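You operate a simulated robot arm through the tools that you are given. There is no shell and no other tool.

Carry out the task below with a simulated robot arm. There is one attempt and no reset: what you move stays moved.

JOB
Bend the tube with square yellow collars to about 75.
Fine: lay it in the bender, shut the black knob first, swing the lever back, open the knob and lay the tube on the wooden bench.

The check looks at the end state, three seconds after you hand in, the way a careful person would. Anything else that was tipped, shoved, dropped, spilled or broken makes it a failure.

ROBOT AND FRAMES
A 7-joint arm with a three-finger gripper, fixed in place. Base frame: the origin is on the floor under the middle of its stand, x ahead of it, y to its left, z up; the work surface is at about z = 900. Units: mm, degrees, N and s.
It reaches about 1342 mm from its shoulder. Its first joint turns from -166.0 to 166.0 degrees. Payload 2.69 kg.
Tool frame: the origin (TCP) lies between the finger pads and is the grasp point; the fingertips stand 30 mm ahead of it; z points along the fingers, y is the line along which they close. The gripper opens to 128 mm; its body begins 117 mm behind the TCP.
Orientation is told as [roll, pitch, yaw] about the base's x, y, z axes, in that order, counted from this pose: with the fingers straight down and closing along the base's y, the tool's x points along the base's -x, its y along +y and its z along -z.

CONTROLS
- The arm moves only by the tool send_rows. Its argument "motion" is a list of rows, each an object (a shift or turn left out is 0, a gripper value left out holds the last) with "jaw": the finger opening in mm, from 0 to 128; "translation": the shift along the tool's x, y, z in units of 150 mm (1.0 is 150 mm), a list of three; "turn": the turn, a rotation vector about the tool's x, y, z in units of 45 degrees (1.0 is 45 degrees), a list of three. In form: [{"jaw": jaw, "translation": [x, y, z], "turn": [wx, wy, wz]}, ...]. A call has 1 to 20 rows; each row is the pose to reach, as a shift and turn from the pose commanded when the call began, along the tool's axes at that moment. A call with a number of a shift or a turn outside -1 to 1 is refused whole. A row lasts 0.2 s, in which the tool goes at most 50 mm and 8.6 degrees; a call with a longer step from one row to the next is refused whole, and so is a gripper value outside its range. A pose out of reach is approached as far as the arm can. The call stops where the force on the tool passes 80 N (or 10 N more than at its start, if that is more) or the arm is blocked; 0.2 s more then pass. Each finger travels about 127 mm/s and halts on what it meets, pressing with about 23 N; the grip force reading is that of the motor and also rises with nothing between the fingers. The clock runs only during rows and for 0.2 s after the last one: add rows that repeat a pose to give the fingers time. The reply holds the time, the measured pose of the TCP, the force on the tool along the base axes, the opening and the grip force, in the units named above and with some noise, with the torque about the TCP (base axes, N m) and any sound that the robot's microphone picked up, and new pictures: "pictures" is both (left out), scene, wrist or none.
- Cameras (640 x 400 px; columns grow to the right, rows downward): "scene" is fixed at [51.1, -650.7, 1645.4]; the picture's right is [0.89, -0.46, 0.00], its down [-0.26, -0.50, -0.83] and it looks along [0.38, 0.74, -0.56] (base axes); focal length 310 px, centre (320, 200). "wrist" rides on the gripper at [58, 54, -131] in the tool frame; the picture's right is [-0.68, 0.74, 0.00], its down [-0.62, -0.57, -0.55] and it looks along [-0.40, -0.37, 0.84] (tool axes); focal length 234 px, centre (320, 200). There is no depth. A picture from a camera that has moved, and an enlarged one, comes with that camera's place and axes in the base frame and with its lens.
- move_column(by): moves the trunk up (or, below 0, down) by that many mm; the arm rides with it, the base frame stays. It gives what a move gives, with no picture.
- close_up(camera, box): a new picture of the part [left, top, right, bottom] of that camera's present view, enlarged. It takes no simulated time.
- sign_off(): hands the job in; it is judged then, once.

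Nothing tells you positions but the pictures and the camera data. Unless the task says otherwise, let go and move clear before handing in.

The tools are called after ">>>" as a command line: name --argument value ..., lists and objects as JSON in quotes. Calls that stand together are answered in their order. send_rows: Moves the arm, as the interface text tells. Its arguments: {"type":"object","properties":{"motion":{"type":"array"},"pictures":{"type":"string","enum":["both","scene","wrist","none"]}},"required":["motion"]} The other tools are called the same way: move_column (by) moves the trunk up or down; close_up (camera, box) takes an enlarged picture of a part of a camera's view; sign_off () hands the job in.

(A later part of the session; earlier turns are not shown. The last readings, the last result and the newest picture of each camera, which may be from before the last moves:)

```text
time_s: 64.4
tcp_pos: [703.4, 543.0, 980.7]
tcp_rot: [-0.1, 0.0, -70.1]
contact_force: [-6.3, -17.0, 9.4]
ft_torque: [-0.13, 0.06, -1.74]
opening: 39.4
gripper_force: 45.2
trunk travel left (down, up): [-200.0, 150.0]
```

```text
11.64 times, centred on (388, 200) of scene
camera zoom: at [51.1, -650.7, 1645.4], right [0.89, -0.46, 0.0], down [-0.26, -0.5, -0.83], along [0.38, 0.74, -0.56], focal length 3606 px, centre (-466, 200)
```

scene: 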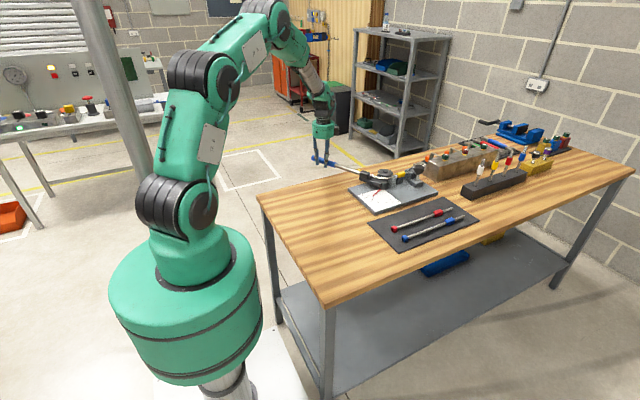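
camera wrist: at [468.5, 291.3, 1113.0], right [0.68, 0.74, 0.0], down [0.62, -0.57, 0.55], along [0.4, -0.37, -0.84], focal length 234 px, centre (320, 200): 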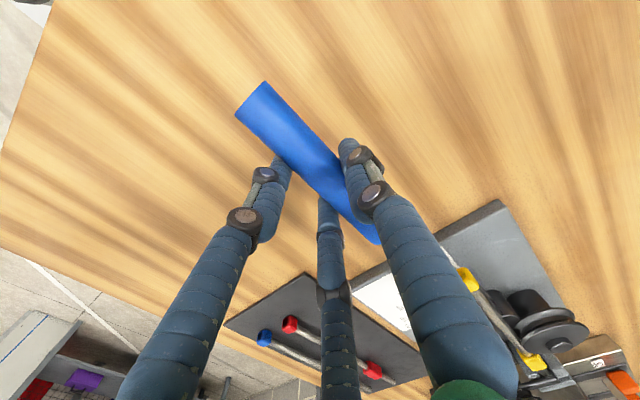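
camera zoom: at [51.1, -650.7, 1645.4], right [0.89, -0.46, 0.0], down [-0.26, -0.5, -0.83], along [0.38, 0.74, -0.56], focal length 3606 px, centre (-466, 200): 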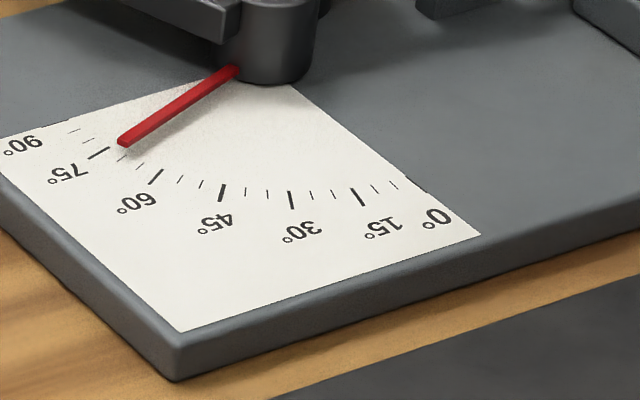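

Allowing for the pointer's height above the plate, the lever is at about 70°. I'll turn it 5° further to 75 on the scale.

>>> send_rows --motion '[{"jaw": 30, "translation": [0.0, 0.0445, 0], "turn": [0, 0, 0.0278]}, {"jaw": 30, "translation": [0.0, 0.0889, 0], "turn": [0, 0, 0.0556]}, {"jaw": 30, "translation": [0.001, 0.134, 0], "turn": [0, 0, 0.0834]}, {"jaw": 30, "translation": [0.001, 0.178, 0], "turn": [0, 0, 0.111]}, {"jaw": 30, "translation": [0.001, 0.178, 0], "turn": [0, 0, 0.111]}]' --pictures "none"

>>> close_up --camera "scene" --box '[360, 185, 415, 215]'

>>> close_up --camera "scene" --box '[330, 140, 440, 220]'

```text
time_s: 65.6
tcp_pos: [726.9, 553.9, 981.1]
tcp_rot: [0.0, -0.1, -75.1]
contact_force: [-17.0, 12.4, 4.7]
ft_torque: [0.23, 0.13, -1.7]
opening: 39.4
gripper_force: 44.7
trunk travel left (down, up): [-200.0, 150.0]
```

```text
11.64 times, centred on (388, 200) of scene
camera zoom: at [51.1, -650.7, 1645.4], right [0.89, -0.46, 0.0], down [-0.26, -0.5, -0.83], along [0.38, 0.74, -0.56], focal length 3606 px, centre (-466, 200)
```

zoom: 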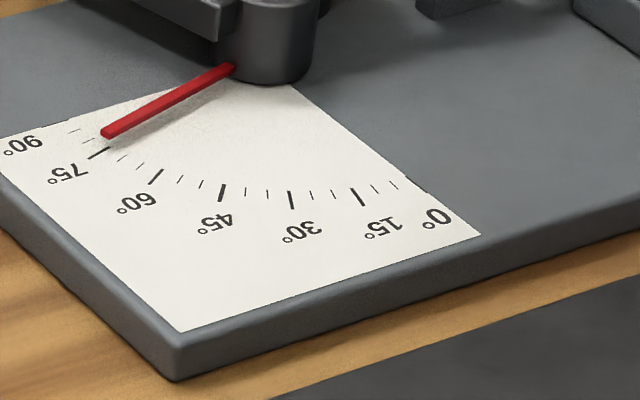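

```text
5.00 times, centred on (385, 180) of scene
camera zoom: at [51.1, -650.7, 1645.4], right [0.89, -0.46, 0.0], down [-0.26, -0.5, -0.83], along [0.38, 0.74, -0.56], focal length 1550 px, centre (-5, 300)
```

zoom: 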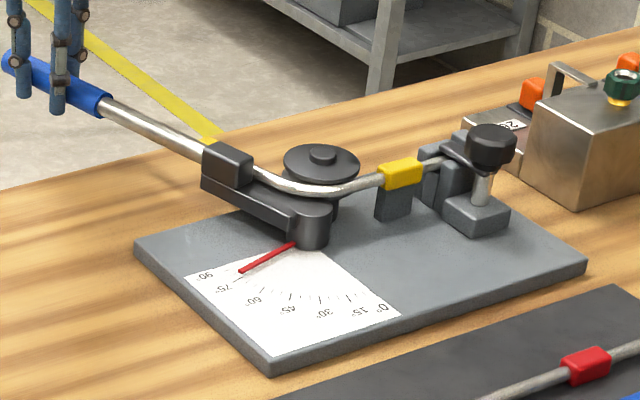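

The lever is at about 75–76 on the scale. Now I'll swing it back along the same arc and look at how much the tube springs back.

>>> send_rows --motion '[{"jaw": 30, "translation": [-0.0097, -0.0885, 0], "turn": [0, 0, -0.0556]}, {"jaw": 30, "translation": [-0.0233, -0.1767, 0], "turn": [0, 0, -0.111]}, {"jaw": 30, "translation": [-0.0407, -0.2638, 0], "turn": [0, 0, -0.167]}, {"jaw": 30, "translation": [-0.0618, -0.3503, 0], "turn": [0, 0, -0.222]}, {"jaw": 30, "translation": [-0.0867, -0.4358, 0], "turn": [0, 0, -0.278]}, {"jaw": 30, "translation": [-0.1153, -0.52, 0], "turn": [0, 0, -0.333]}, {"jaw": 30, "translation": [-0.1477, -0.6033, 0], "turn": [0, 0, -0.389]}, {"jaw": 30, "translation": [-0.1835, -0.6847, 0], "turn": [0, 0, -0.444]}, {"jaw": 30, "translation": [-0.2228, -0.7647, 0], "turn": [0, 0, -0.5]}, {"jaw": 30, "translation": [-0.2657, -0.8427, 0], "turn": [0, 0, -0.556]}]' --pictures "none"

>>> close_up --camera "scene" --box '[330, 140, 440, 220]'

```text
time_s: 67.8
tcp_pos: [615.1, 481.0, 980.3]
tcp_rot: [-0.1, 0.0, -50.1]
contact_force: [-15.8, 7.9, 27.2]
ft_torque: [-0.15, -0.26, -1.47]
opening: 39.0
gripper_force: 44.9
trunk travel left (down, up): [-200.0, 150.0]
```

```text
5.00 times, centred on (385, 180) of scene
camera zoom: at [51.1, -650.7, 1645.4], right [0.89, -0.46, 0.0], down [-0.26, -0.5, -0.83], along [0.38, 0.74, -0.56], focal length 1550 px, centre (-5, 300)
```

zoom: 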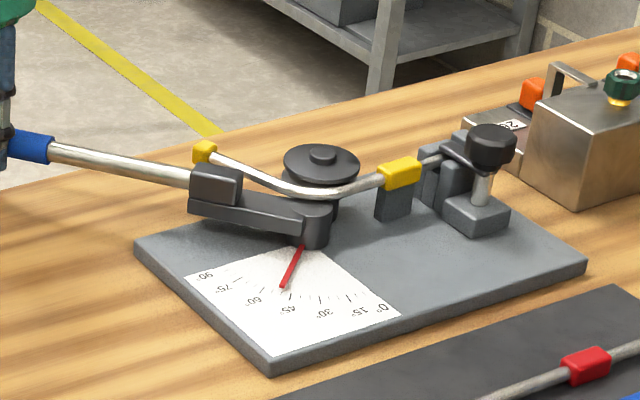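

The tube's leg stays bent near 73–75° by a rough scene estimate. I'll swing the lever the rest of the way back.

>>> send_rows --motion '[{"jaw": 30, "translation": [-0.0097, -0.0885, -0.01], "turn": [0, 0, -0.0556]}, {"jaw": 30, "translation": [-0.0233, -0.1767, -0.01], "turn": [0, 0, -0.111]}, {"jaw": 30, "translation": [-0.0407, -0.2638, -0.01], "turn": [0, 0, -0.167]}, {"jaw": 30, "translation": [-0.0618, -0.3503, -0.01], "turn": [0, 0, -0.222]}, {"jaw": 30, "translation": [-0.0867, -0.4358, -0.01], "turn": [0, 0, -0.278]}, {"jaw": 30, "translation": [-0.1153, -0.52, -0.01], "turn": [0, 0, -0.333]}, {"jaw": 30, "translation": [-0.1477, -0.6033, -0.01], "turn": [0, 0, -0.389]}, {"jaw": 30, "translation": [-0.1835, -0.6847, -0.01], "turn": [0, 0, -0.444]}, {"jaw": 30, "translation": [-0.2228, -0.7647, -0.01], "turn": [0, 0, -0.5]}, {"jaw": 30, "translation": [-0.2657, -0.8427, -0.01], "turn": [0, 0, -0.556]}]' --pictures "none"

>>> close_up --camera "scene" --box '[330, 140, 440, 220]'

```text
time_s: 70.0
tcp_pos: [542.8, 368.4, 980.7]
tcp_rot: [-0.4, 0.1, -25.0]
contact_force: [-19.9, 4.0, -20.9]
ft_torque: [0.07, 0.4, -0.66]
opening: 39.7
gripper_force: 44.7
trunk travel left (down, up): [-200.0, 150.0]
```

```text
5.00 times, centred on (385, 180) of scene
camera zoom: at [51.1, -650.7, 1645.4], right [0.89, -0.46, 0.0], down [-0.26, -0.5, -0.83], along [0.38, 0.74, -0.56], focal length 1550 px, centre (-5, 300)
```

zoom: 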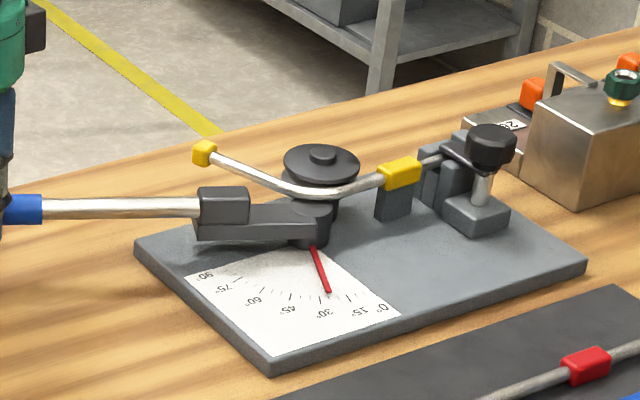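

The lever is back to about 25° and the bent leg stays in place. I'll bring it back to 0.

>>> send_rows --motion '[{"jaw": 30, "translation": [-0.0047, -0.0885, 0.005], "turn": [0, 0, -0.0556]}, {"jaw": 30, "translation": [-0.0183, -0.1767, 0.005], "turn": [0, 0, -0.111]}, {"jaw": 30, "translation": [-0.0357, -0.2638, 0.005], "turn": [0, 0, -0.167]}, {"jaw": 30, "translation": [-0.0568, -0.3503, 0.005], "turn": [0, 0, -0.222]}, {"jaw": 30, "translation": [-0.0817, -0.4358, 0.005], "turn": [0, 0, -0.278]}, {"jaw": 30, "translation": [-0.1103, -0.52, 0.005], "turn": [0, 0, -0.333]}, {"jaw": 30, "translation": [-0.1427, -0.6033, 0.005], "turn": [0, 0, -0.389]}, {"jaw": 30, "translation": [-0.1785, -0.6847, 0.005], "turn": [0, 0, -0.444]}, {"jaw": 30, "translation": [-0.2178, -0.7647, 0.005], "turn": [0, 0, -0.5]}, {"jaw": 30, "translation": [-0.25, -0.82, 0.005], "turn": [0, 0, -0.54]}]' --pictures "none"

>>> close_up --camera "scene" --box '[330, 140, 440, 220]'

```text
time_s: 72.2
tcp_pos: [525.6, 241.2, 979.7]
tcp_rot: [-0.1, 0.1, -0.6]
contact_force: [-39.1, -4.9, -16.0]
ft_torque: [-0.11, 0.19, -0.33]
opening: 39.2
gripper_force: 45.0
trunk travel left (down, up): [-200.0, 150.0]
```

```text
5.00 times, centred on (385, 180) of scene
camera zoom: at [51.1, -650.7, 1645.4], right [0.89, -0.46, 0.0], down [-0.26, -0.5, -0.83], along [0.38, 0.74, -0.56], focal length 1550 px, centre (-5, 300)
```

zoom: 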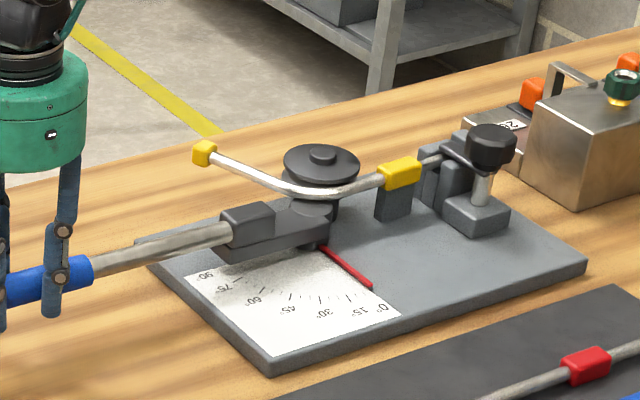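

The lever is back at 0 and the tube holds its bend. I'll relieve the side force, open the fingers and rise clear of the handle.

>>> send_rows --motion '[{"jaw": 30, "translation": [0.017, -0.003, 0.005]}, {"jaw": 44, "translation": [0.017, -0.003, 0.005]}, {"jaw": 60, "translation": [0.017, -0.003, 0.005]}, {"jaw": 74, "translation": [0.017, -0.003, 0.005]}, {"jaw": 74, "translation": [0.017, -0.003, 0.005]}, {"jaw": 74, "translation": [0.017, -0.003, -0.1]}, {"jaw": 74, "translation": [0.017, -0.003, -0.3]}, {"jaw": 74, "translation": [0.017, -0.003, -0.6]}, {"jaw": 74, "translation": [0.017, -0.003, -0.9]}]' --pictures "both"

>>> close_up --camera "scene" --box '[290, 140, 440, 220]'

```text
time_s: 74.2
tcp_pos: [524.9, 241.1, 1117.5]
tcp_rot: [-0.1, 0.1, -0.7]
contact_force: [-0.9, 0.2, 0.7]
ft_torque: [-0.01, -0.03, 0.01]
opening: 74.1
gripper_force: 0.0
trunk travel left (down, up): [-200.0, 150.0]
camera wrist: at [467.6, 294.7, 1249.9], right [0.69, 0.73, 0.0], down [0.61, -0.57, 0.55], along [0.4, -0.38, -0.84], focal length 234 px, centre (320, 200)
```

scene: 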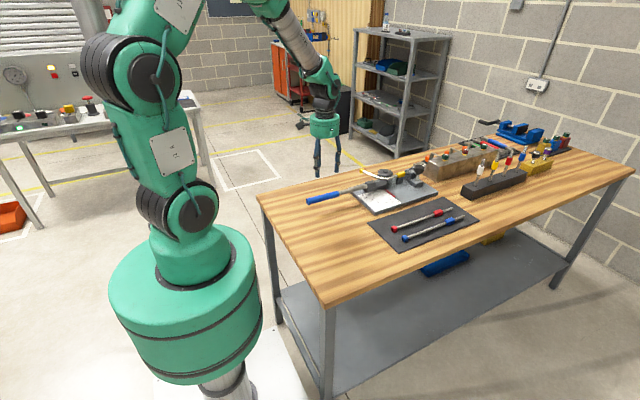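
wrist: 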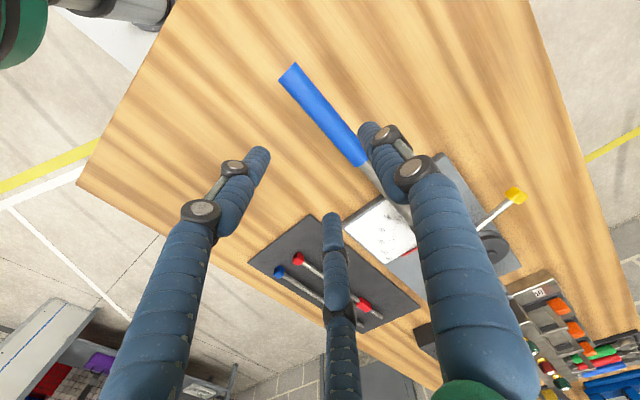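

```text
4.27 times, centred on (365, 180) of scene
camera zoom: at [51.1, -650.7, 1645.4], right [0.89, -0.46, 0.0], down [-0.26, -0.5, -0.83], along [0.38, 0.74, -0.56], focal length 1322 px, centre (128, 285)
```

zoom: 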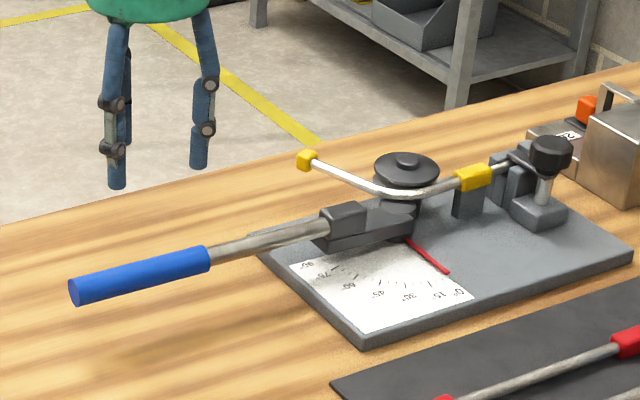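

The lever is released and at home. I'll go above the bender with the camera looking straight down to measure the actual bend angle.

>>> send_rows --motion '[{"jaw": 74, "translation": [-0.25, 0.05, -0.02]}, {"jaw": 74, "translation": [-0.5, 0.1, -0.04]}, {"jaw": 74, "translation": [-0.75, 0.15, -0.06]}, {"jaw": 74, "translation": [-1.0, 0.2, -0.08]}]' --pictures "none"

>>> send_rows --motion '[{"jaw": 100, "translation": [-0.25, 0.05, 0]}, {"jaw": 128, "translation": [-0.5, 0.1, 0]}, {"jaw": 128, "translation": [-0.75, 0.15, 0]}, {"jaw": 128, "translation": [-1.0, 0.2, 0]}]' --pictures "none"

>>> send_rows --motion '[{"jaw": 128, "turn": [-0.1, 0.108, 0]}, {"jaw": 128, "turn": [-0.2, 0.216, 0]}, {"jaw": 128, "turn": [-0.3, 0.324, 0]}, {"jaw": 128, "turn": [-0.4, 0.432, 0]}, {"jaw": 128, "turn": [-0.496, 0.54, 0]}, {"jaw": 128, "turn": [-0.496, 0.54, 0]}]' --pictures "wrist"

>>> close_up --camera "wrist" --box '[230, 60, 430, 260]'

```text
time_s: 75.2
tcp_pos: [674.2, 270.6, 1126.8]
tcp_rot: [0.0, 0.1, -0.7]
contact_force: [-0.2, -0.8, 0.0]
ft_torque: [0.02, -0.02, 0.01]
opening: 73.8
gripper_force: 0.1
trunk travel left (down, up): [-200.0, 150.0]
```

```text
time_s: 76.2
tcp_pos: [822.3, 300.9, 1126.1]
tcp_rot: [-0.1, 0.1, -0.7]
contact_force: [-0.5, -0.2, -0.6]
ft_torque: [-0.02, -0.03, 0.02]
opening: 127.9
gripper_force: 0.0
trunk travel left (down, up): [-200.0, 150.0]
```

```text
time_s: 77.6
tcp_pos: [826.2, 299.9, 1129.0]
tcp_rot: [23.7, 23.8, 4.3]
contact_force: [-0.4, 0.5, -0.2]
ft_torque: [0.0, 0.08, -0.05]
opening: 128.2
gripper_force: 0.1
trunk travel left (down, up): [-200.0, 150.0]
camera wrist: at [830.9, 295.5, 1282.0], right [0.69, 0.73, 0.0], down [0.73, -0.69, 0.0], along [0.0, 0.0, -1.0], focal length 234 px, centre (320, 200)
```

wrist: 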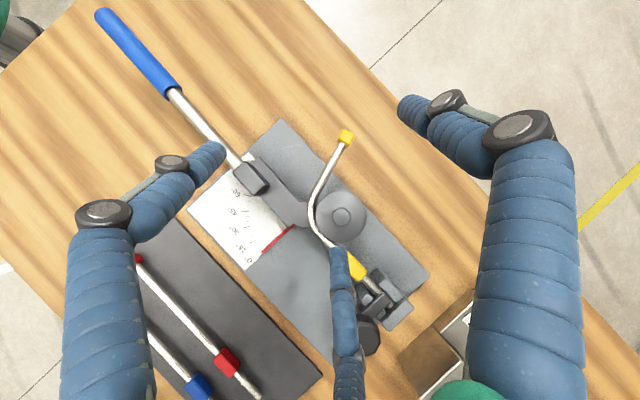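

```text
2.00 times, centred on (330, 160) of wrist
camera zoom: at [830.9, 295.5, 1282.0], right [0.69, 0.73, 0.0], down [0.73, -0.69, 0.0], along [0.0, 0.0, -1.0], focal length 468 px, centre (300, 280)
```

zoom: 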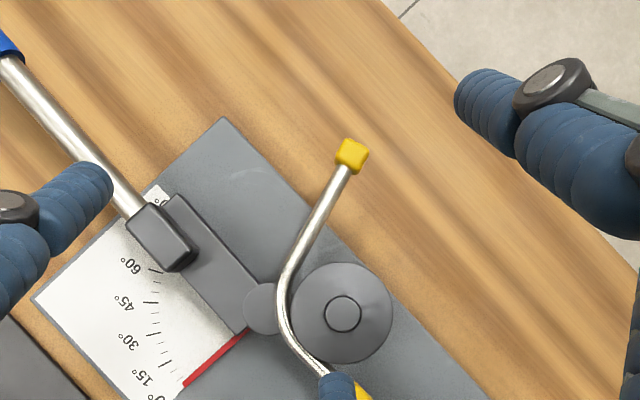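

I now have a straight-down view of the bent tube. I'll enlarge it to measure the angle between the legs.

>>> close_up --camera "wrist" --box '[300, 120, 380, 200]'

>>> close_up --camera "wrist" --box '[290, 180, 410, 300]'

```text
5.00 times, centred on (340, 160) of wrist
camera zoom: at [830.9, 295.5, 1282.0], right [0.69, 0.73, 0.0], down [0.73, -0.69, 0.0], along [0.0, 0.0, -1.0], focal length 1171 px, centre (220, 400)
```

zoom: 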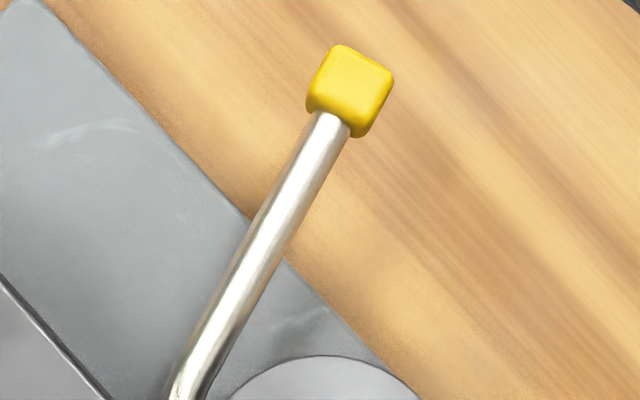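

```text
3.33 times, centred on (350, 240) of wrist
camera zoom: at [830.9, 295.5, 1282.0], right [0.69, 0.73, 0.0], down [0.73, -0.69, 0.0], along [0.0, 0.0, -1.0], focal length 781 px, centre (220, 67)
```

zoom: 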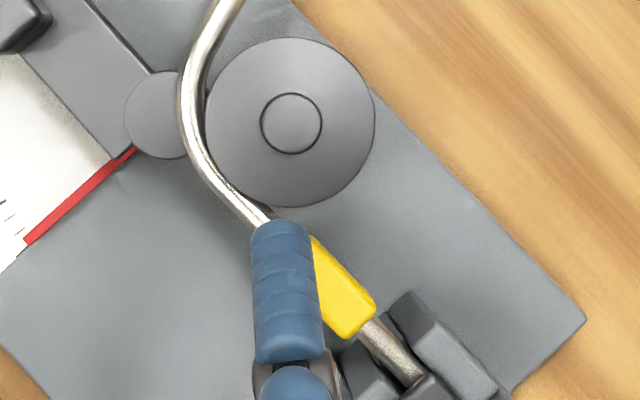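

My first reading is about 71°, which suggests 4–5° of springback. I'll measure the leg and a reference edge more precisely.

>>> close_up --camera "wrist" --box '[320, 130, 360, 160]'

>>> close_up --camera "wrist" --box '[305, 160, 345, 190]'

>>> close_up --camera "wrist" --box '[340, 240, 420, 320]'

```text
13.33 times, centred on (340, 145) of wrist
camera zoom: at [830.9, 295.5, 1282.0], right [0.69, 0.73, 0.0], down [0.73, -0.69, 0.0], along [0.0, 0.0, -1.0], focal length 3122 px, centre (53, 933)
```

zoom: 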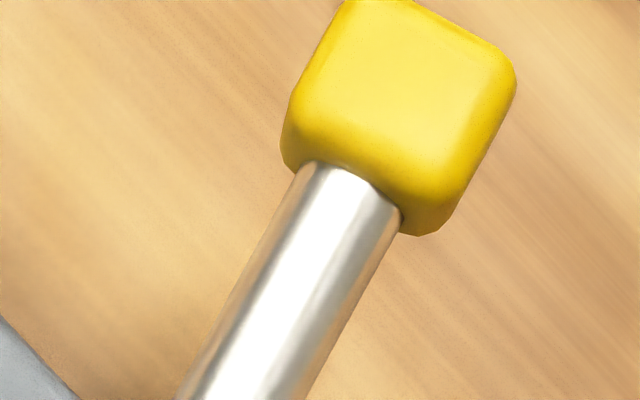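

```text
13.33 times, centred on (325, 175) of wrist
camera zoom: at [830.9, 295.5, 1282.0], right [0.69, 0.73, 0.0], down [0.73, -0.69, 0.0], along [0.0, 0.0, -1.0], focal length 3122 px, centre (253, 533)
```

zoom: 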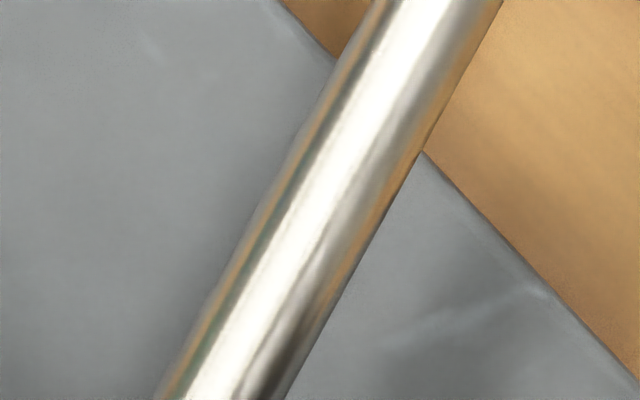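

```text
5.00 times, centred on (380, 280) of wrist
camera zoom: at [830.9, 295.5, 1282.0], right [0.69, 0.73, 0.0], down [0.73, -0.69, 0.0], along [0.0, 0.0, -1.0], focal length 1171 px, centre (20, -200)
```

zoom: 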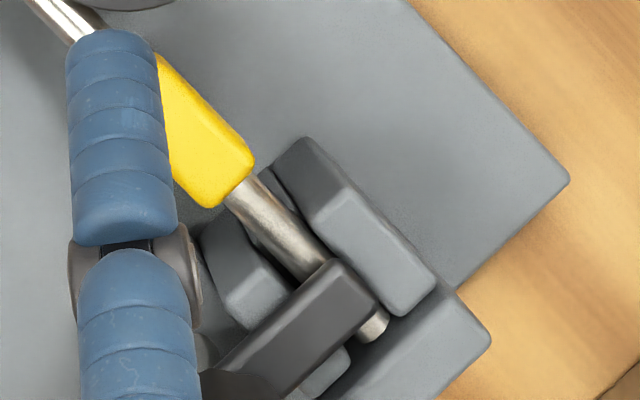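

The bend measures about 70–71° after the lever went to 75, so springback is about 4.7°. I'll grip the lever again and take it to about 80° so the tube relaxes to about 75.

>>> send_rows --motion '[{"jaw": 100, "turn": [0.1, -0.108, 0]}, {"jaw": 74, "turn": [0.2, -0.216, 0]}, {"jaw": 74, "turn": [0.3, -0.324, 0]}, {"jaw": 74, "turn": [0.4, -0.432, 0]}, {"jaw": 74, "turn": [0.496, -0.54, 0]}, {"jaw": 74, "turn": [0.496, -0.54, 0]}]' --pictures "none"

>>> send_rows --motion '[{"jaw": 74, "translation": [0.25, -0.05, 0]}, {"jaw": 74, "translation": [0.5, -0.1, 0]}, {"jaw": 74, "translation": [0.75, -0.15, 0]}, {"jaw": 74, "translation": [1.0, -0.2, 0]}]' --pictures "none"

>>> send_rows --motion '[{"jaw": 74, "translation": [0.25, -0.05, 0.05], "turn": [0, 0, -0.008]}, {"jaw": 74, "translation": [0.5, -0.1, 0.1], "turn": [0, 0, -0.016]}, {"jaw": 74, "translation": [0.75, -0.15, 0.15], "turn": [0, 0, -0.016]}, {"jaw": 74, "translation": [0.98, -0.2, 0.2], "turn": [0, 0, -0.016]}]' --pictures "wrist"

>>> close_up --camera "wrist" --box '[200, 40, 440, 260]'

```text
time_s: 79.0
tcp_pos: [823.9, 297.6, 1126.7]
tcp_rot: [-0.2, 0.0, -0.7]
contact_force: [0.0, 0.6, 0.5]
ft_torque: [-0.06, -0.06, -0.01]
opening: 74.0
gripper_force: 0.0
trunk travel left (down, up): [-200.0, 150.0]
```

```text
time_s: 80.0
tcp_pos: [676.3, 273.5, 1127.1]
tcp_rot: [-0.1, 0.1, -0.8]
contact_force: [0.1, 0.3, 0.5]
ft_torque: [0.04, 0.01, -0.02]
opening: 74.0
gripper_force: 0.1
trunk travel left (down, up): [-200.0, 150.0]
```

```text
time_s: 81.0
tcp_pos: [529.7, 244.1, 1099.2]
tcp_rot: [0.0, 0.0, 0.0]
contact_force: [0.4, 0.4, -0.2]
ft_torque: [-0.03, 0.04, 0.0]
opening: 74.2
gripper_force: 0.1
trunk travel left (down, up): [-200.0, 150.0]
camera wrist: at [472.0, 297.2, 1231.5], right [0.68, 0.74, 0.0], down [0.62, -0.57, 0.55], along [0.4, -0.37, -0.84], focal length 234 px, centre (320, 200)
```

wrist: 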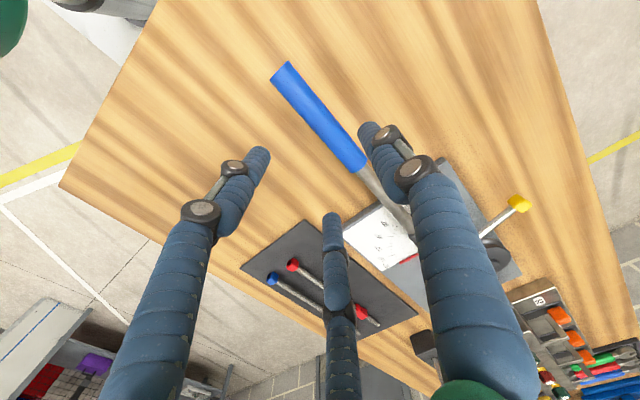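

```text
1.82 times, centred on (320, 150) of wrist
camera zoom: at [472.0, 297.2, 1231.5], right [0.68, 0.74, 0.0], down [0.62, -0.57, 0.55], along [0.4, -0.37, -0.84], focal length 426 px, centre (320, 291)
```

zoom: 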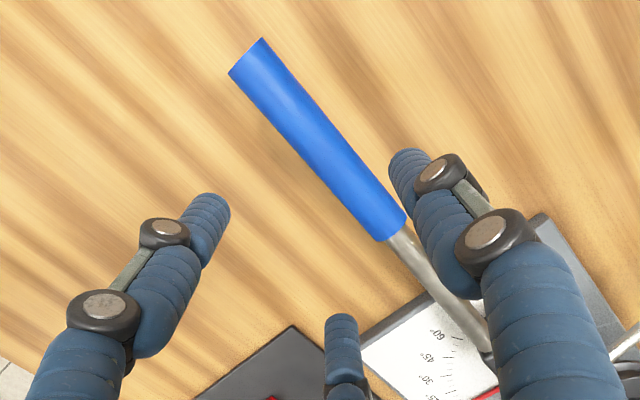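

The handle now lies near y≈252 (lever at about 1.5°). I'll lower over it again with matching yaw and grip it.

>>> send_rows --motion '[{"jaw": 74, "translation": [0.03, 0.0, 0.25], "turn": [0, 0, 0.033]}, {"jaw": 74, "translation": [0.03, 0.0, 0.5], "turn": [0, 0, 0.033]}, {"jaw": 74, "translation": [0.03, 0.0, 0.65], "turn": [0, 0, 0.033]}, {"jaw": 74, "translation": [0.03, 0.0, 0.78], "turn": [0, 0, 0.033]}, {"jaw": 74, "translation": [0.03, 0.0, 0.787], "turn": [0, 0, 0.033]}]' --pictures "none"

>>> close_up --camera "wrist" --box '[200, 40, 440, 260]'

```text
time_s: 82.2
tcp_pos: [524.1, 241.9, 981.9]
tcp_rot: [-0.1, 0.1, -1.4]
contact_force: [0.1, 0.1, -0.5]
ft_torque: [-0.01, -0.03, 0.0]
opening: 74.3
gripper_force: 0.1
trunk travel left (down, up): [-200.0, 150.0]
```

```text
1.82 times, centred on (320, 150) of wrist
camera zoom: at [468.7, 296.2, 1113.2], right [0.7, 0.72, 0.0], down [0.6, -0.58, 0.55], along [0.39, -0.38, -0.84], focal length 426 px, centre (320, 291)
```

zoom: 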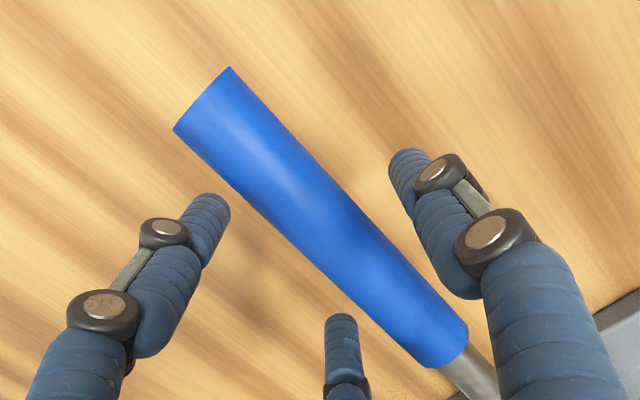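

>>> send_rows --motion '[{"jaw": 62}, {"jaw": 54}, {"jaw": 48}, {"jaw": 44}, {"jaw": 38}, {"jaw": 30}, {"jaw": 30}]' --pictures "none"

>>> send_rows --motion '[{"jaw": 30, "translation": [0.0078, 0.0889, 0], "turn": [0, 0, 0.0556]}, {"jaw": 30, "translation": [0.0098, 0.178, 0], "turn": [0, 0, 0.111]}, {"jaw": 30, "translation": [0.0078, 0.267, 0], "turn": [0, 0, 0.167]}, {"jaw": 30, "translation": [0.002, 0.356, 0], "turn": [0, 0, 0.222]}, {"jaw": 30, "translation": [-0.0077, 0.444, 0], "turn": [0, 0, 0.278]}, {"jaw": 30, "translation": [-0.0213, 0.532, 0], "turn": [0, 0, 0.333]}, {"jaw": 30, "translation": [-0.039, 0.62, 0], "turn": [0, 0, 0.389]}, {"jaw": 30, "translation": [-0.06, 0.706, 0], "turn": [0, 0, 0.444]}, {"jaw": 30, "translation": [-0.0847, 0.792, 0], "turn": [0, 0, 0.5]}, {"jaw": 30, "translation": [-0.113, 0.876, 0], "turn": [0, 0, 0.556]}]' --pictures "scene"

```text
time_s: 83.8
tcp_pos: [524.3, 241.0, 981.9]
tcp_rot: [-0.1, 0.1, -1.5]
contact_force: [-0.9, 2.3, -0.6]
ft_torque: [0.05, 0.02, 0.85]
opening: 39.4
gripper_force: 44.8
trunk travel left (down, up): [-200.0, 150.0]
```

```text
time_s: 86.0
tcp_pos: [542.3, 372.0, 979.7]
tcp_rot: [0.1, -0.1, -26.6]
contact_force: [3.6, 5.7, 37.5]
ft_torque: [0.51, 0.49, 1.97]
opening: 39.3
gripper_force: 45.0
trunk travel left (down, up): [-200.0, 150.0]
```

scene: 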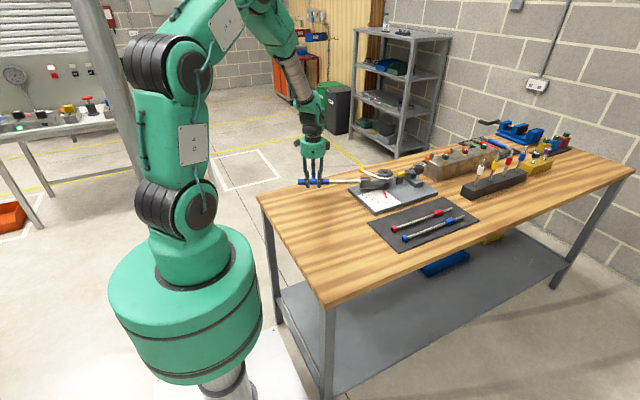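

The z-force and twist have built up a little. I'll raise slightly, trim the yaw and continue the swing.

>>> send_rows --motion '[{"jaw": 30, "translation": [0.0058, 0.0889, -0.012], "turn": [0, 0, 0.04]}, {"jaw": 30, "translation": [0.0078, 0.178, -0.012], "turn": [0, 0, 0.091]}, {"jaw": 30, "translation": [0.0058, 0.267, -0.012], "turn": [0, 0, 0.147]}, {"jaw": 30, "translation": [0.0, 0.356, -0.012], "turn": [0, 0, 0.202]}, {"jaw": 30, "translation": [-0.0097, 0.444, -0.012], "turn": [0, 0, 0.258]}, {"jaw": 30, "translation": [-0.0233, 0.532, -0.012], "turn": [0, 0, 0.313]}, {"jaw": 30, "translation": [-0.041, 0.62, -0.012], "turn": [0, 0, 0.369]}, {"jaw": 30, "translation": [-0.062, 0.706, -0.012], "turn": [0, 0, 0.424]}, {"jaw": 30, "translation": [-0.0867, 0.792, -0.012], "turn": [0, 0, 0.48]}, {"jaw": 30, "translation": [-0.115, 0.876, -0.012], "turn": [0, 0, 0.536]}]' --pictures "none"

>>> close_up --camera "scene" --box '[330, 140, 440, 220]'

```text
time_s: 88.2
tcp_pos: [615.7, 483.8, 979.7]
tcp_rot: [-0.3, 0.0, -50.6]
contact_force: [-23.5, 24.7, -0.6]
ft_torque: [0.66, 0.59, 0.13]
opening: 39.1
gripper_force: 45.2
trunk travel left (down, up): [-200.0, 150.0]
```

```text
5.00 times, centred on (385, 180) of scene
camera zoom: at [51.1, -650.7, 1645.4], right [0.89, -0.46, 0.0], down [-0.26, -0.5, -0.83], along [0.38, 0.74, -0.56], focal length 1550 px, centre (-5, 300)
```

zoom: 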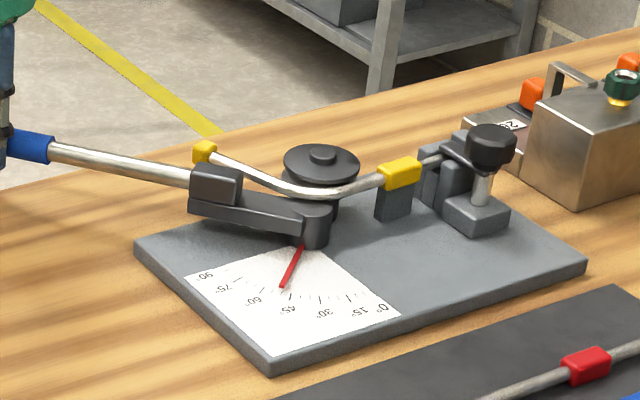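

The lever is at about 50°. I'll ease the radius out 2 mm and continue 20°.

>>> send_rows --motion '[{"jaw": 30, "translation": [0.0178, 0.0889, 0], "turn": [0, 0, 0.0556]}, {"jaw": 30, "translation": [0.0198, 0.179, 0], "turn": [0, 0, 0.111]}, {"jaw": 30, "translation": [0.0178, 0.268, 0], "turn": [0, 0, 0.167]}, {"jaw": 30, "translation": [0.012, 0.357, 0], "turn": [0, 0, 0.222]}, {"jaw": 30, "translation": [0.0023, 0.446, 0], "turn": [0, 0, 0.278]}, {"jaw": 30, "translation": [-0.0113, 0.534, 0], "turn": [0, 0, 0.333]}, {"jaw": 30, "translation": [-0.033, 0.622, 0], "turn": [0, 0, 0.389]}, {"jaw": 30, "translation": [-0.056, 0.708, 0], "turn": [0, 0, 0.444]}, {"jaw": 30, "translation": [-0.056, 0.708, 0], "turn": [0, 0, 0.444]}]' --pictures "none"

>>> close_up --camera "scene" --box '[360, 185, 415, 215]'

```text
time_s: 90.2
tcp_pos: [704.2, 544.7, 980.3]
tcp_rot: [0.0, 0.0, -70.6]
contact_force: [-5.5, -2.3, 8.0]
ft_torque: [0.03, 0.09, -1.58]
opening: 39.4
gripper_force: 45.3
trunk travel left (down, up): [-200.0, 150.0]
```

```text
11.64 times, centred on (388, 200) of scene
camera zoom: at [51.1, -650.7, 1645.4], right [0.89, -0.46, 0.0], down [-0.26, -0.5, -0.83], along [0.38, 0.74, -0.56], focal length 3606 px, centre (-466, 200)
```

zoom: 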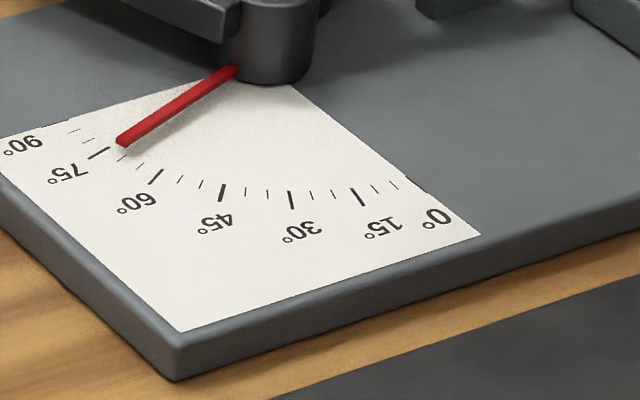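

The lever is at about 70.5°, with the pointer matching its earlier position. I'll push 9.3° further to about 80°.

>>> send_rows --motion '[{"jaw": 30, "translation": [0.0058, 0.0889, 0], "turn": [0, 0, 0.0556]}, {"jaw": 30, "translation": [0.0078, 0.178, 0], "turn": [0, 0, 0.111]}, {"jaw": 30, "translation": [0.0068, 0.222, 0], "turn": [0, 0, 0.139]}, {"jaw": 30, "translation": [0.0058, 0.267, 0], "turn": [0, 0, 0.167]}, {"jaw": 30, "translation": [0.004, 0.3, 0], "turn": [0, 0, 0.187]}, {"jaw": 30, "translation": [0.002, 0.331, 0], "turn": [0, 0, 0.2067]}, {"jaw": 30, "translation": [0.002, 0.331, 0], "turn": [0, 0, 0.2067]}]' --pictures "none"

>>> close_up --camera "scene" --box '[360, 185, 415, 215]'

```text
time_s: 91.8
tcp_pos: [750.3, 560.4, 981.5]
tcp_rot: [-0.1, 0.0, -79.9]
contact_force: [-13.3, 10.8, 7.4]
ft_torque: [0.33, 0.17, -1.04]
opening: 39.6
gripper_force: 45.1
trunk travel left (down, up): [-200.0, 150.0]
```

```text
11.64 times, centred on (388, 200) of scene
camera zoom: at [51.1, -650.7, 1645.4], right [0.89, -0.46, 0.0], down [-0.26, -0.5, -0.83], along [0.38, 0.74, -0.56], focal length 3606 px, centre (-466, 200)
```

zoom: 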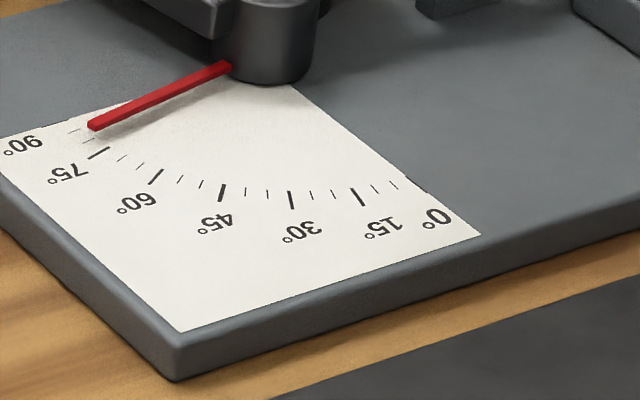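

The lever is at about 80°. Now I'll swing it back home along the arc.

>>> send_rows --motion '[{"jaw": 30, "translation": [-0.0097, -0.0885, 0], "turn": [0, 0, -0.0556]}, {"jaw": 30, "translation": [-0.0233, -0.1767, 0], "turn": [0, 0, -0.111]}, {"jaw": 30, "translation": [-0.0407, -0.2638, 0], "turn": [0, 0, -0.167]}, {"jaw": 30, "translation": [-0.0618, -0.3503, 0], "turn": [0, 0, -0.222]}, {"jaw": 30, "translation": [-0.0867, -0.4358, 0], "turn": [0, 0, -0.278]}, {"jaw": 30, "translation": [-0.1153, -0.52, 0], "turn": [0, 0, -0.333]}, {"jaw": 30, "translation": [-0.1477, -0.6033, 0], "turn": [0, 0, -0.389]}, {"jaw": 30, "translation": [-0.1835, -0.6847, 0], "turn": [0, 0, -0.444]}, {"jaw": 30, "translation": [-0.2228, -0.7647, 0], "turn": [0, 0, -0.5]}, {"jaw": 30, "translation": [-0.2657, -0.8427, 0], "turn": [0, 0, -0.556]}]' --pictures "none"

>>> send_rows --motion '[{"jaw": 30, "translation": [-0.0097, -0.0885, -0.01], "turn": [0, 0, -0.0556]}, {"jaw": 30, "translation": [-0.0233, -0.1767, -0.01], "turn": [0, 0, -0.111]}, {"jaw": 30, "translation": [-0.0407, -0.2638, -0.01], "turn": [0, 0, -0.167]}, {"jaw": 30, "translation": [-0.0618, -0.3503, -0.01], "turn": [0, 0, -0.222]}, {"jaw": 30, "translation": [-0.0867, -0.4358, -0.01], "turn": [0, 0, -0.278]}, {"jaw": 30, "translation": [-0.1153, -0.52, -0.01], "turn": [0, 0, -0.333]}, {"jaw": 30, "translation": [-0.1477, -0.6033, -0.01], "turn": [0, 0, -0.389]}, {"jaw": 30, "translation": [-0.1835, -0.6847, -0.01], "turn": [0, 0, -0.444]}, {"jaw": 30, "translation": [-0.2228, -0.7647, -0.01], "turn": [0, 0, -0.5]}, {"jaw": 30, "translation": [-0.2657, -0.8427, -0.01], "turn": [0, 0, -0.556]}]' --pictures "none"

>>> close_up --camera "scene" --box '[330, 140, 440, 220]'

```text
time_s: 94.0
tcp_pos: [634.4, 500.9, 981.6]
tcp_rot: [-0.1, 0.0, -54.9]
contact_force: [-8.2, -4.4, 12.4]
ft_torque: [0.12, 0.05, -2.36]
opening: 39.2
gripper_force: 44.8
trunk travel left (down, up): [-200.0, 150.0]
```

```text
time_s: 96.2
tcp_pos: [552.2, 394.4, 981.7]
tcp_rot: [-0.2, 0.0, -29.9]
contact_force: [-18.9, 3.7, -11.8]
ft_torque: [0.06, 0.24, -1.28]
opening: 39.3
gripper_force: 45.2
trunk travel left (down, up): [-200.0, 150.0]
```

```text
5.00 times, centred on (385, 180) of scene
camera zoom: at [51.1, -650.7, 1645.4], right [0.89, -0.46, 0.0], down [-0.26, -0.5, -0.83], along [0.38, 0.74, -0.56], focal length 1550 px, centre (-5, 300)
```

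zoom: 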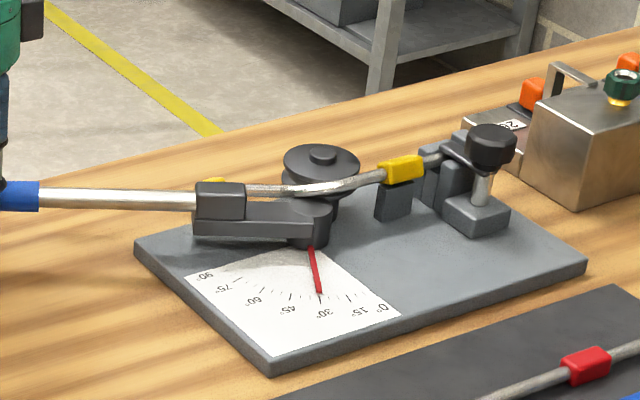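

Something changed on this return. The tube's free leg now lies close beside the lever instead of staying at about 75°, so I'm stopping to look closely.

>>> close_up --camera "scene" --box '[360, 155, 415, 195]'

>>> close_up --camera "wrist" --box '[250, 100, 640, 340]'

>>> close_up --camera "scene" --box '[395, 155, 430, 183]'

```text
10.00 times, centred on (388, 175) of scene
camera zoom: at [51.1, -650.7, 1645.4], right [0.89, -0.46, 0.0], down [-0.26, -0.5, -0.83], along [0.38, 0.74, -0.56], focal length 3099 px, centre (-355, 450)
```

zoom: 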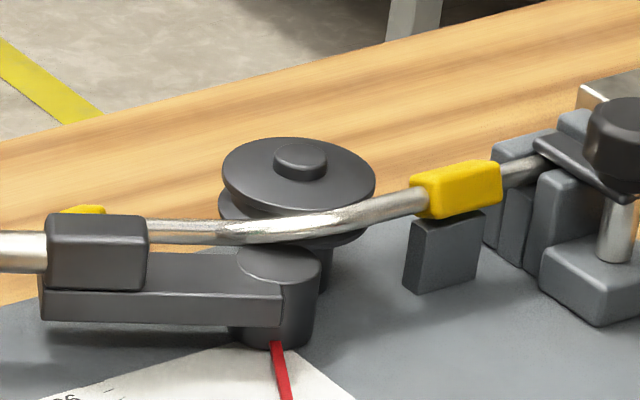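

```text
1.64 times, centred on (445, 220) of wrist
camera zoom: at [529.7, 470.3, 1112.9], right [0.95, 0.3, 0.0], down [0.25, -0.8, 0.55], along [0.16, -0.53, -0.83], focal length 384 px, centre (115, 167)
```

zoom: 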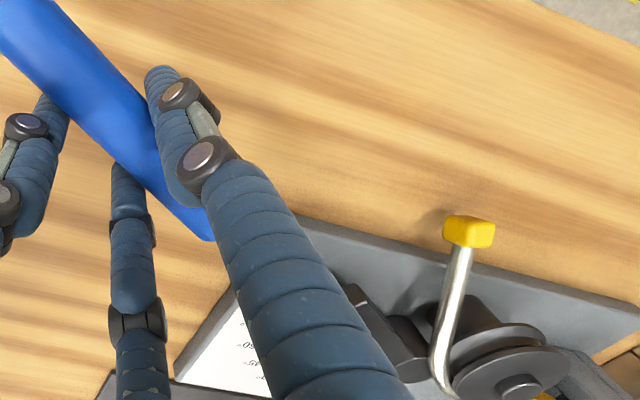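

```text
14.29 times, centred on (412, 169) of scene
camera zoom: at [51.1, -650.7, 1645.4], right [0.89, -0.46, 0.0], down [-0.26, -0.5, -0.83], along [0.38, 0.74, -0.56], focal length 4428 px, centre (-1001, 643)
```

zoom: 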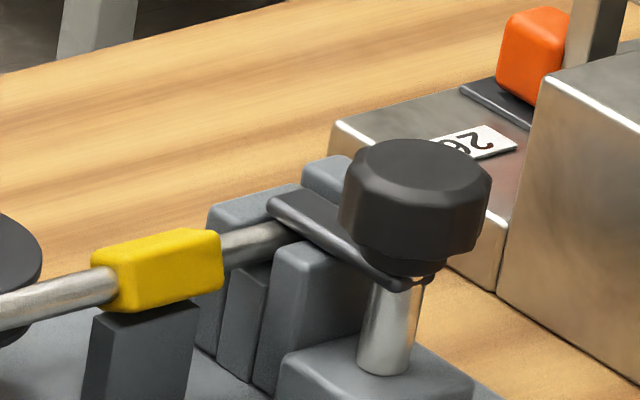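

From both views, the leg is still bent to about 75°, with its end collar near (809, 374, 923). But the tube has rolled about 17° in the clamp, so the leg droops. Nothing is damaged, so I'll bring the lever home and re-measure.

>>> send_rows --motion '[{"jaw": 30, "translation": [-0.0047, -0.0885, 0], "turn": [0, 0, -0.0556]}, {"jaw": 30, "translation": [-0.0183, -0.1767, 0], "turn": [0, 0, -0.111]}, {"jaw": 30, "translation": [-0.0357, -0.2638, 0], "turn": [0, 0, -0.167]}, {"jaw": 30, "translation": [-0.0568, -0.3503, 0], "turn": [0, 0, -0.222]}, {"jaw": 30, "translation": [-0.0817, -0.4358, 0], "turn": [0, 0, -0.278]}, {"jaw": 30, "translation": [-0.1103, -0.52, 0], "turn": [0, 0, -0.333]}, {"jaw": 30, "translation": [-0.1427, -0.6033, 0], "turn": [0, 0, -0.389]}, {"jaw": 30, "translation": [-0.1785, -0.6847, 0], "turn": [0, 0, -0.444]}, {"jaw": 30, "translation": [-0.2178, -0.7647, 0], "turn": [0, 0, -0.5]}, {"jaw": 30, "translation": [-0.2607, -0.8427, 0], "turn": [0, 0, -0.556]}]' --pictures "none"

>>> send_rows --motion '[{"jaw": 30, "translation": [-0.005, -0.0885, 0], "turn": [0, 0, -0.0556]}, {"jaw": 30, "translation": [-0.01, -0.1415, 0], "turn": [0, 0, -0.0889]}, {"jaw": 30, "translation": [-0.01, -0.1415, 0], "turn": [0, 0, -0.0889]}]' --pictures "none"

>>> close_up --camera "scene" --box '[330, 140, 440, 220]'

```text
time_s: 98.4
tcp_pos: [522.9, 265.0, 981.5]
tcp_rot: [-0.2, 0.2, -4.8]
contact_force: [-4.7, -3.8, -28.4]
ft_torque: [-0.07, 0.26, -0.95]
opening: 39.2
gripper_force: 45.2
trunk travel left (down, up): [-200.0, 150.0]
```

```text
time_s: 99.2
tcp_pos: [523.8, 245.1, 982.1]
tcp_rot: [-0.2, 0.3, -0.9]
contact_force: [1.5, -5.1, -54.3]
ft_torque: [-0.36, 0.34, -1.39]
opening: 39.5
gripper_force: 44.7
trunk travel left (down, up): [-200.0, 150.0]
```

```text
5.00 times, centred on (385, 180) of scene
camera zoom: at [51.1, -650.7, 1645.4], right [0.89, -0.46, 0.0], down [-0.26, -0.5, -0.83], along [0.38, 0.74, -0.56], focal length 1550 px, centre (-5, 300)
```

zoom: 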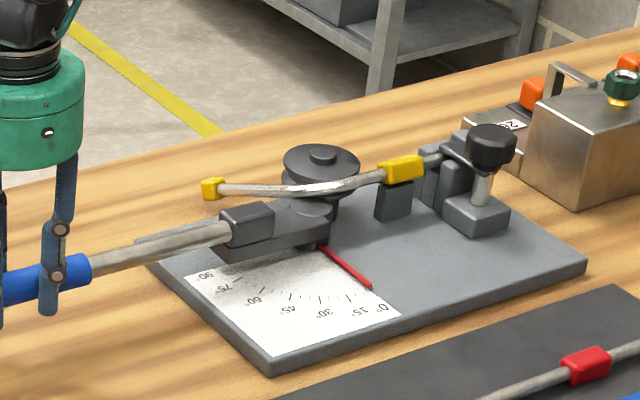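

The lever is home. The tool is pulling up on the handle (−54 N), so I'll relax that by 3 mm before opening and rising.

>>> send_rows --motion '[{"jaw": 30, "translation": [0, 0, 0.01]}, {"jaw": 30, "translation": [0, 0, 0.022]}, {"jaw": 44, "translation": [0, 0, 0.022]}, {"jaw": 60, "translation": [0, 0, 0.022]}, {"jaw": 74, "translation": [0, 0, 0.022]}, {"jaw": 74, "translation": [0, 0, 0.022]}, {"jaw": 74, "translation": [0, 0, -0.1]}, {"jaw": 74, "translation": [0, 0, -0.35]}, {"jaw": 74, "translation": [0, 0, -0.65]}, {"jaw": 74, "translation": [0, 0, -0.95]}]' --pictures "none"

>>> send_rows --motion '[{"jaw": 74, "translation": [-0.25, 0.05, -0.05]}, {"jaw": 74, "translation": [-0.5, 0.1, -0.1]}, {"jaw": 74, "translation": [-0.75, 0.15, -0.1]}, {"jaw": 74, "translation": [-1.0, 0.2, -0.1]}]' --pictures "none"

>>> send_rows --motion '[{"jaw": 100, "translation": [-0.25, 0.05, 0], "turn": [0, 0, -0.01]}, {"jaw": 128, "translation": [-0.5, 0.1, 0], "turn": [0, 0, -0.02]}, {"jaw": 128, "translation": [-0.75, 0.15, 0], "turn": [0, 0, -0.02]}, {"jaw": 128, "translation": [-1.0, 0.2, 0], "turn": [0, 0, -0.02]}]' --pictures "wrist"

>>> close_up --camera "wrist" --box '[220, 40, 420, 240]'

>>> close_up --camera "scene" --box '[360, 155, 430, 205]'

```text
time_s: 101.4
tcp_pos: [520.6, 241.4, 1126.5]
tcp_rot: [-0.1, 0.1, -0.9]
contact_force: [-0.7, 0.1, 0.0]
ft_torque: [0.0, -0.03, -0.01]
opening: 73.7
gripper_force: 0.0
trunk travel left (down, up): [-200.0, 150.0]
```

```text
time_s: 102.4
tcp_pos: [672.7, 272.0, 1140.3]
tcp_rot: [0.0, 0.1, -0.9]
contact_force: [0.1, 0.8, 0.1]
ft_torque: [-0.01, -0.02, -0.05]
opening: 74.0
gripper_force: 0.1
trunk travel left (down, up): [-200.0, 150.0]
```

```text
time_s: 103.4
tcp_pos: [822.4, 299.2, 1139.6]
tcp_rot: [-0.1, 0.1, 0.1]
contact_force: [-0.4, -0.1, -0.6]
ft_torque: [0.01, -0.03, -0.01]
opening: 128.1
gripper_force: 0.1
trunk travel left (down, up): [-200.0, 150.0]
camera wrist: at [766.3, 352.3, 1271.4], right [0.68, 0.74, 0.0], down [0.62, -0.56, 0.55], along [0.4, -0.37, -0.84], focal length 234 px, centre (320, 200)
```

wrist: 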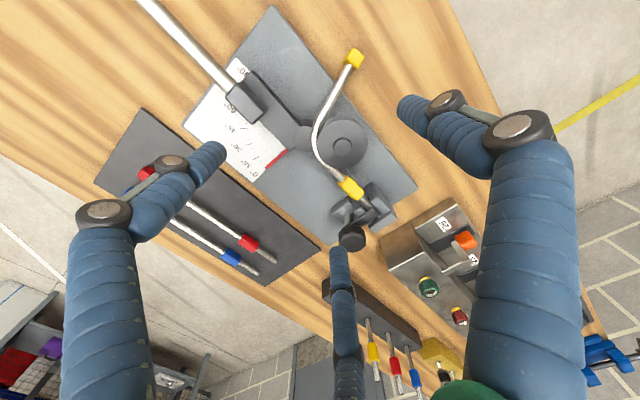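

```text
2.00 times, centred on (320, 140) of wrist
camera zoom: at [766.3, 352.3, 1271.4], right [0.68, 0.74, 0.0], down [0.62, -0.56, 0.55], along [0.4, -0.37, -0.84], focal length 468 px, centre (320, 320)
```

zoom: 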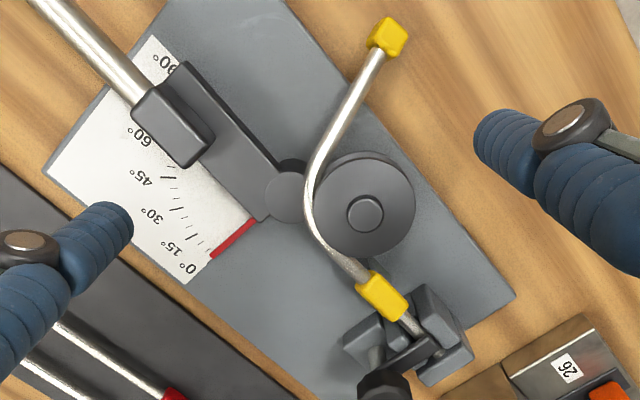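

```text
8.00 times, centred on (395, 180) of scene
camera zoom: at [51.1, -650.7, 1645.4], right [0.89, -0.46, 0.0], down [-0.26, -0.5, -0.83], along [0.38, 0.74, -0.56], focal length 2479 px, centre (-280, 360)
```

zoom: 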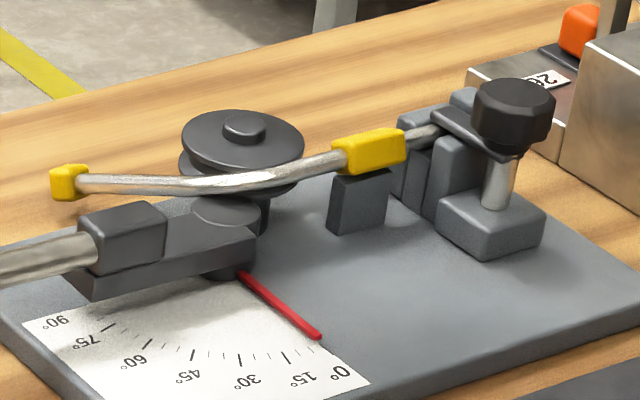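

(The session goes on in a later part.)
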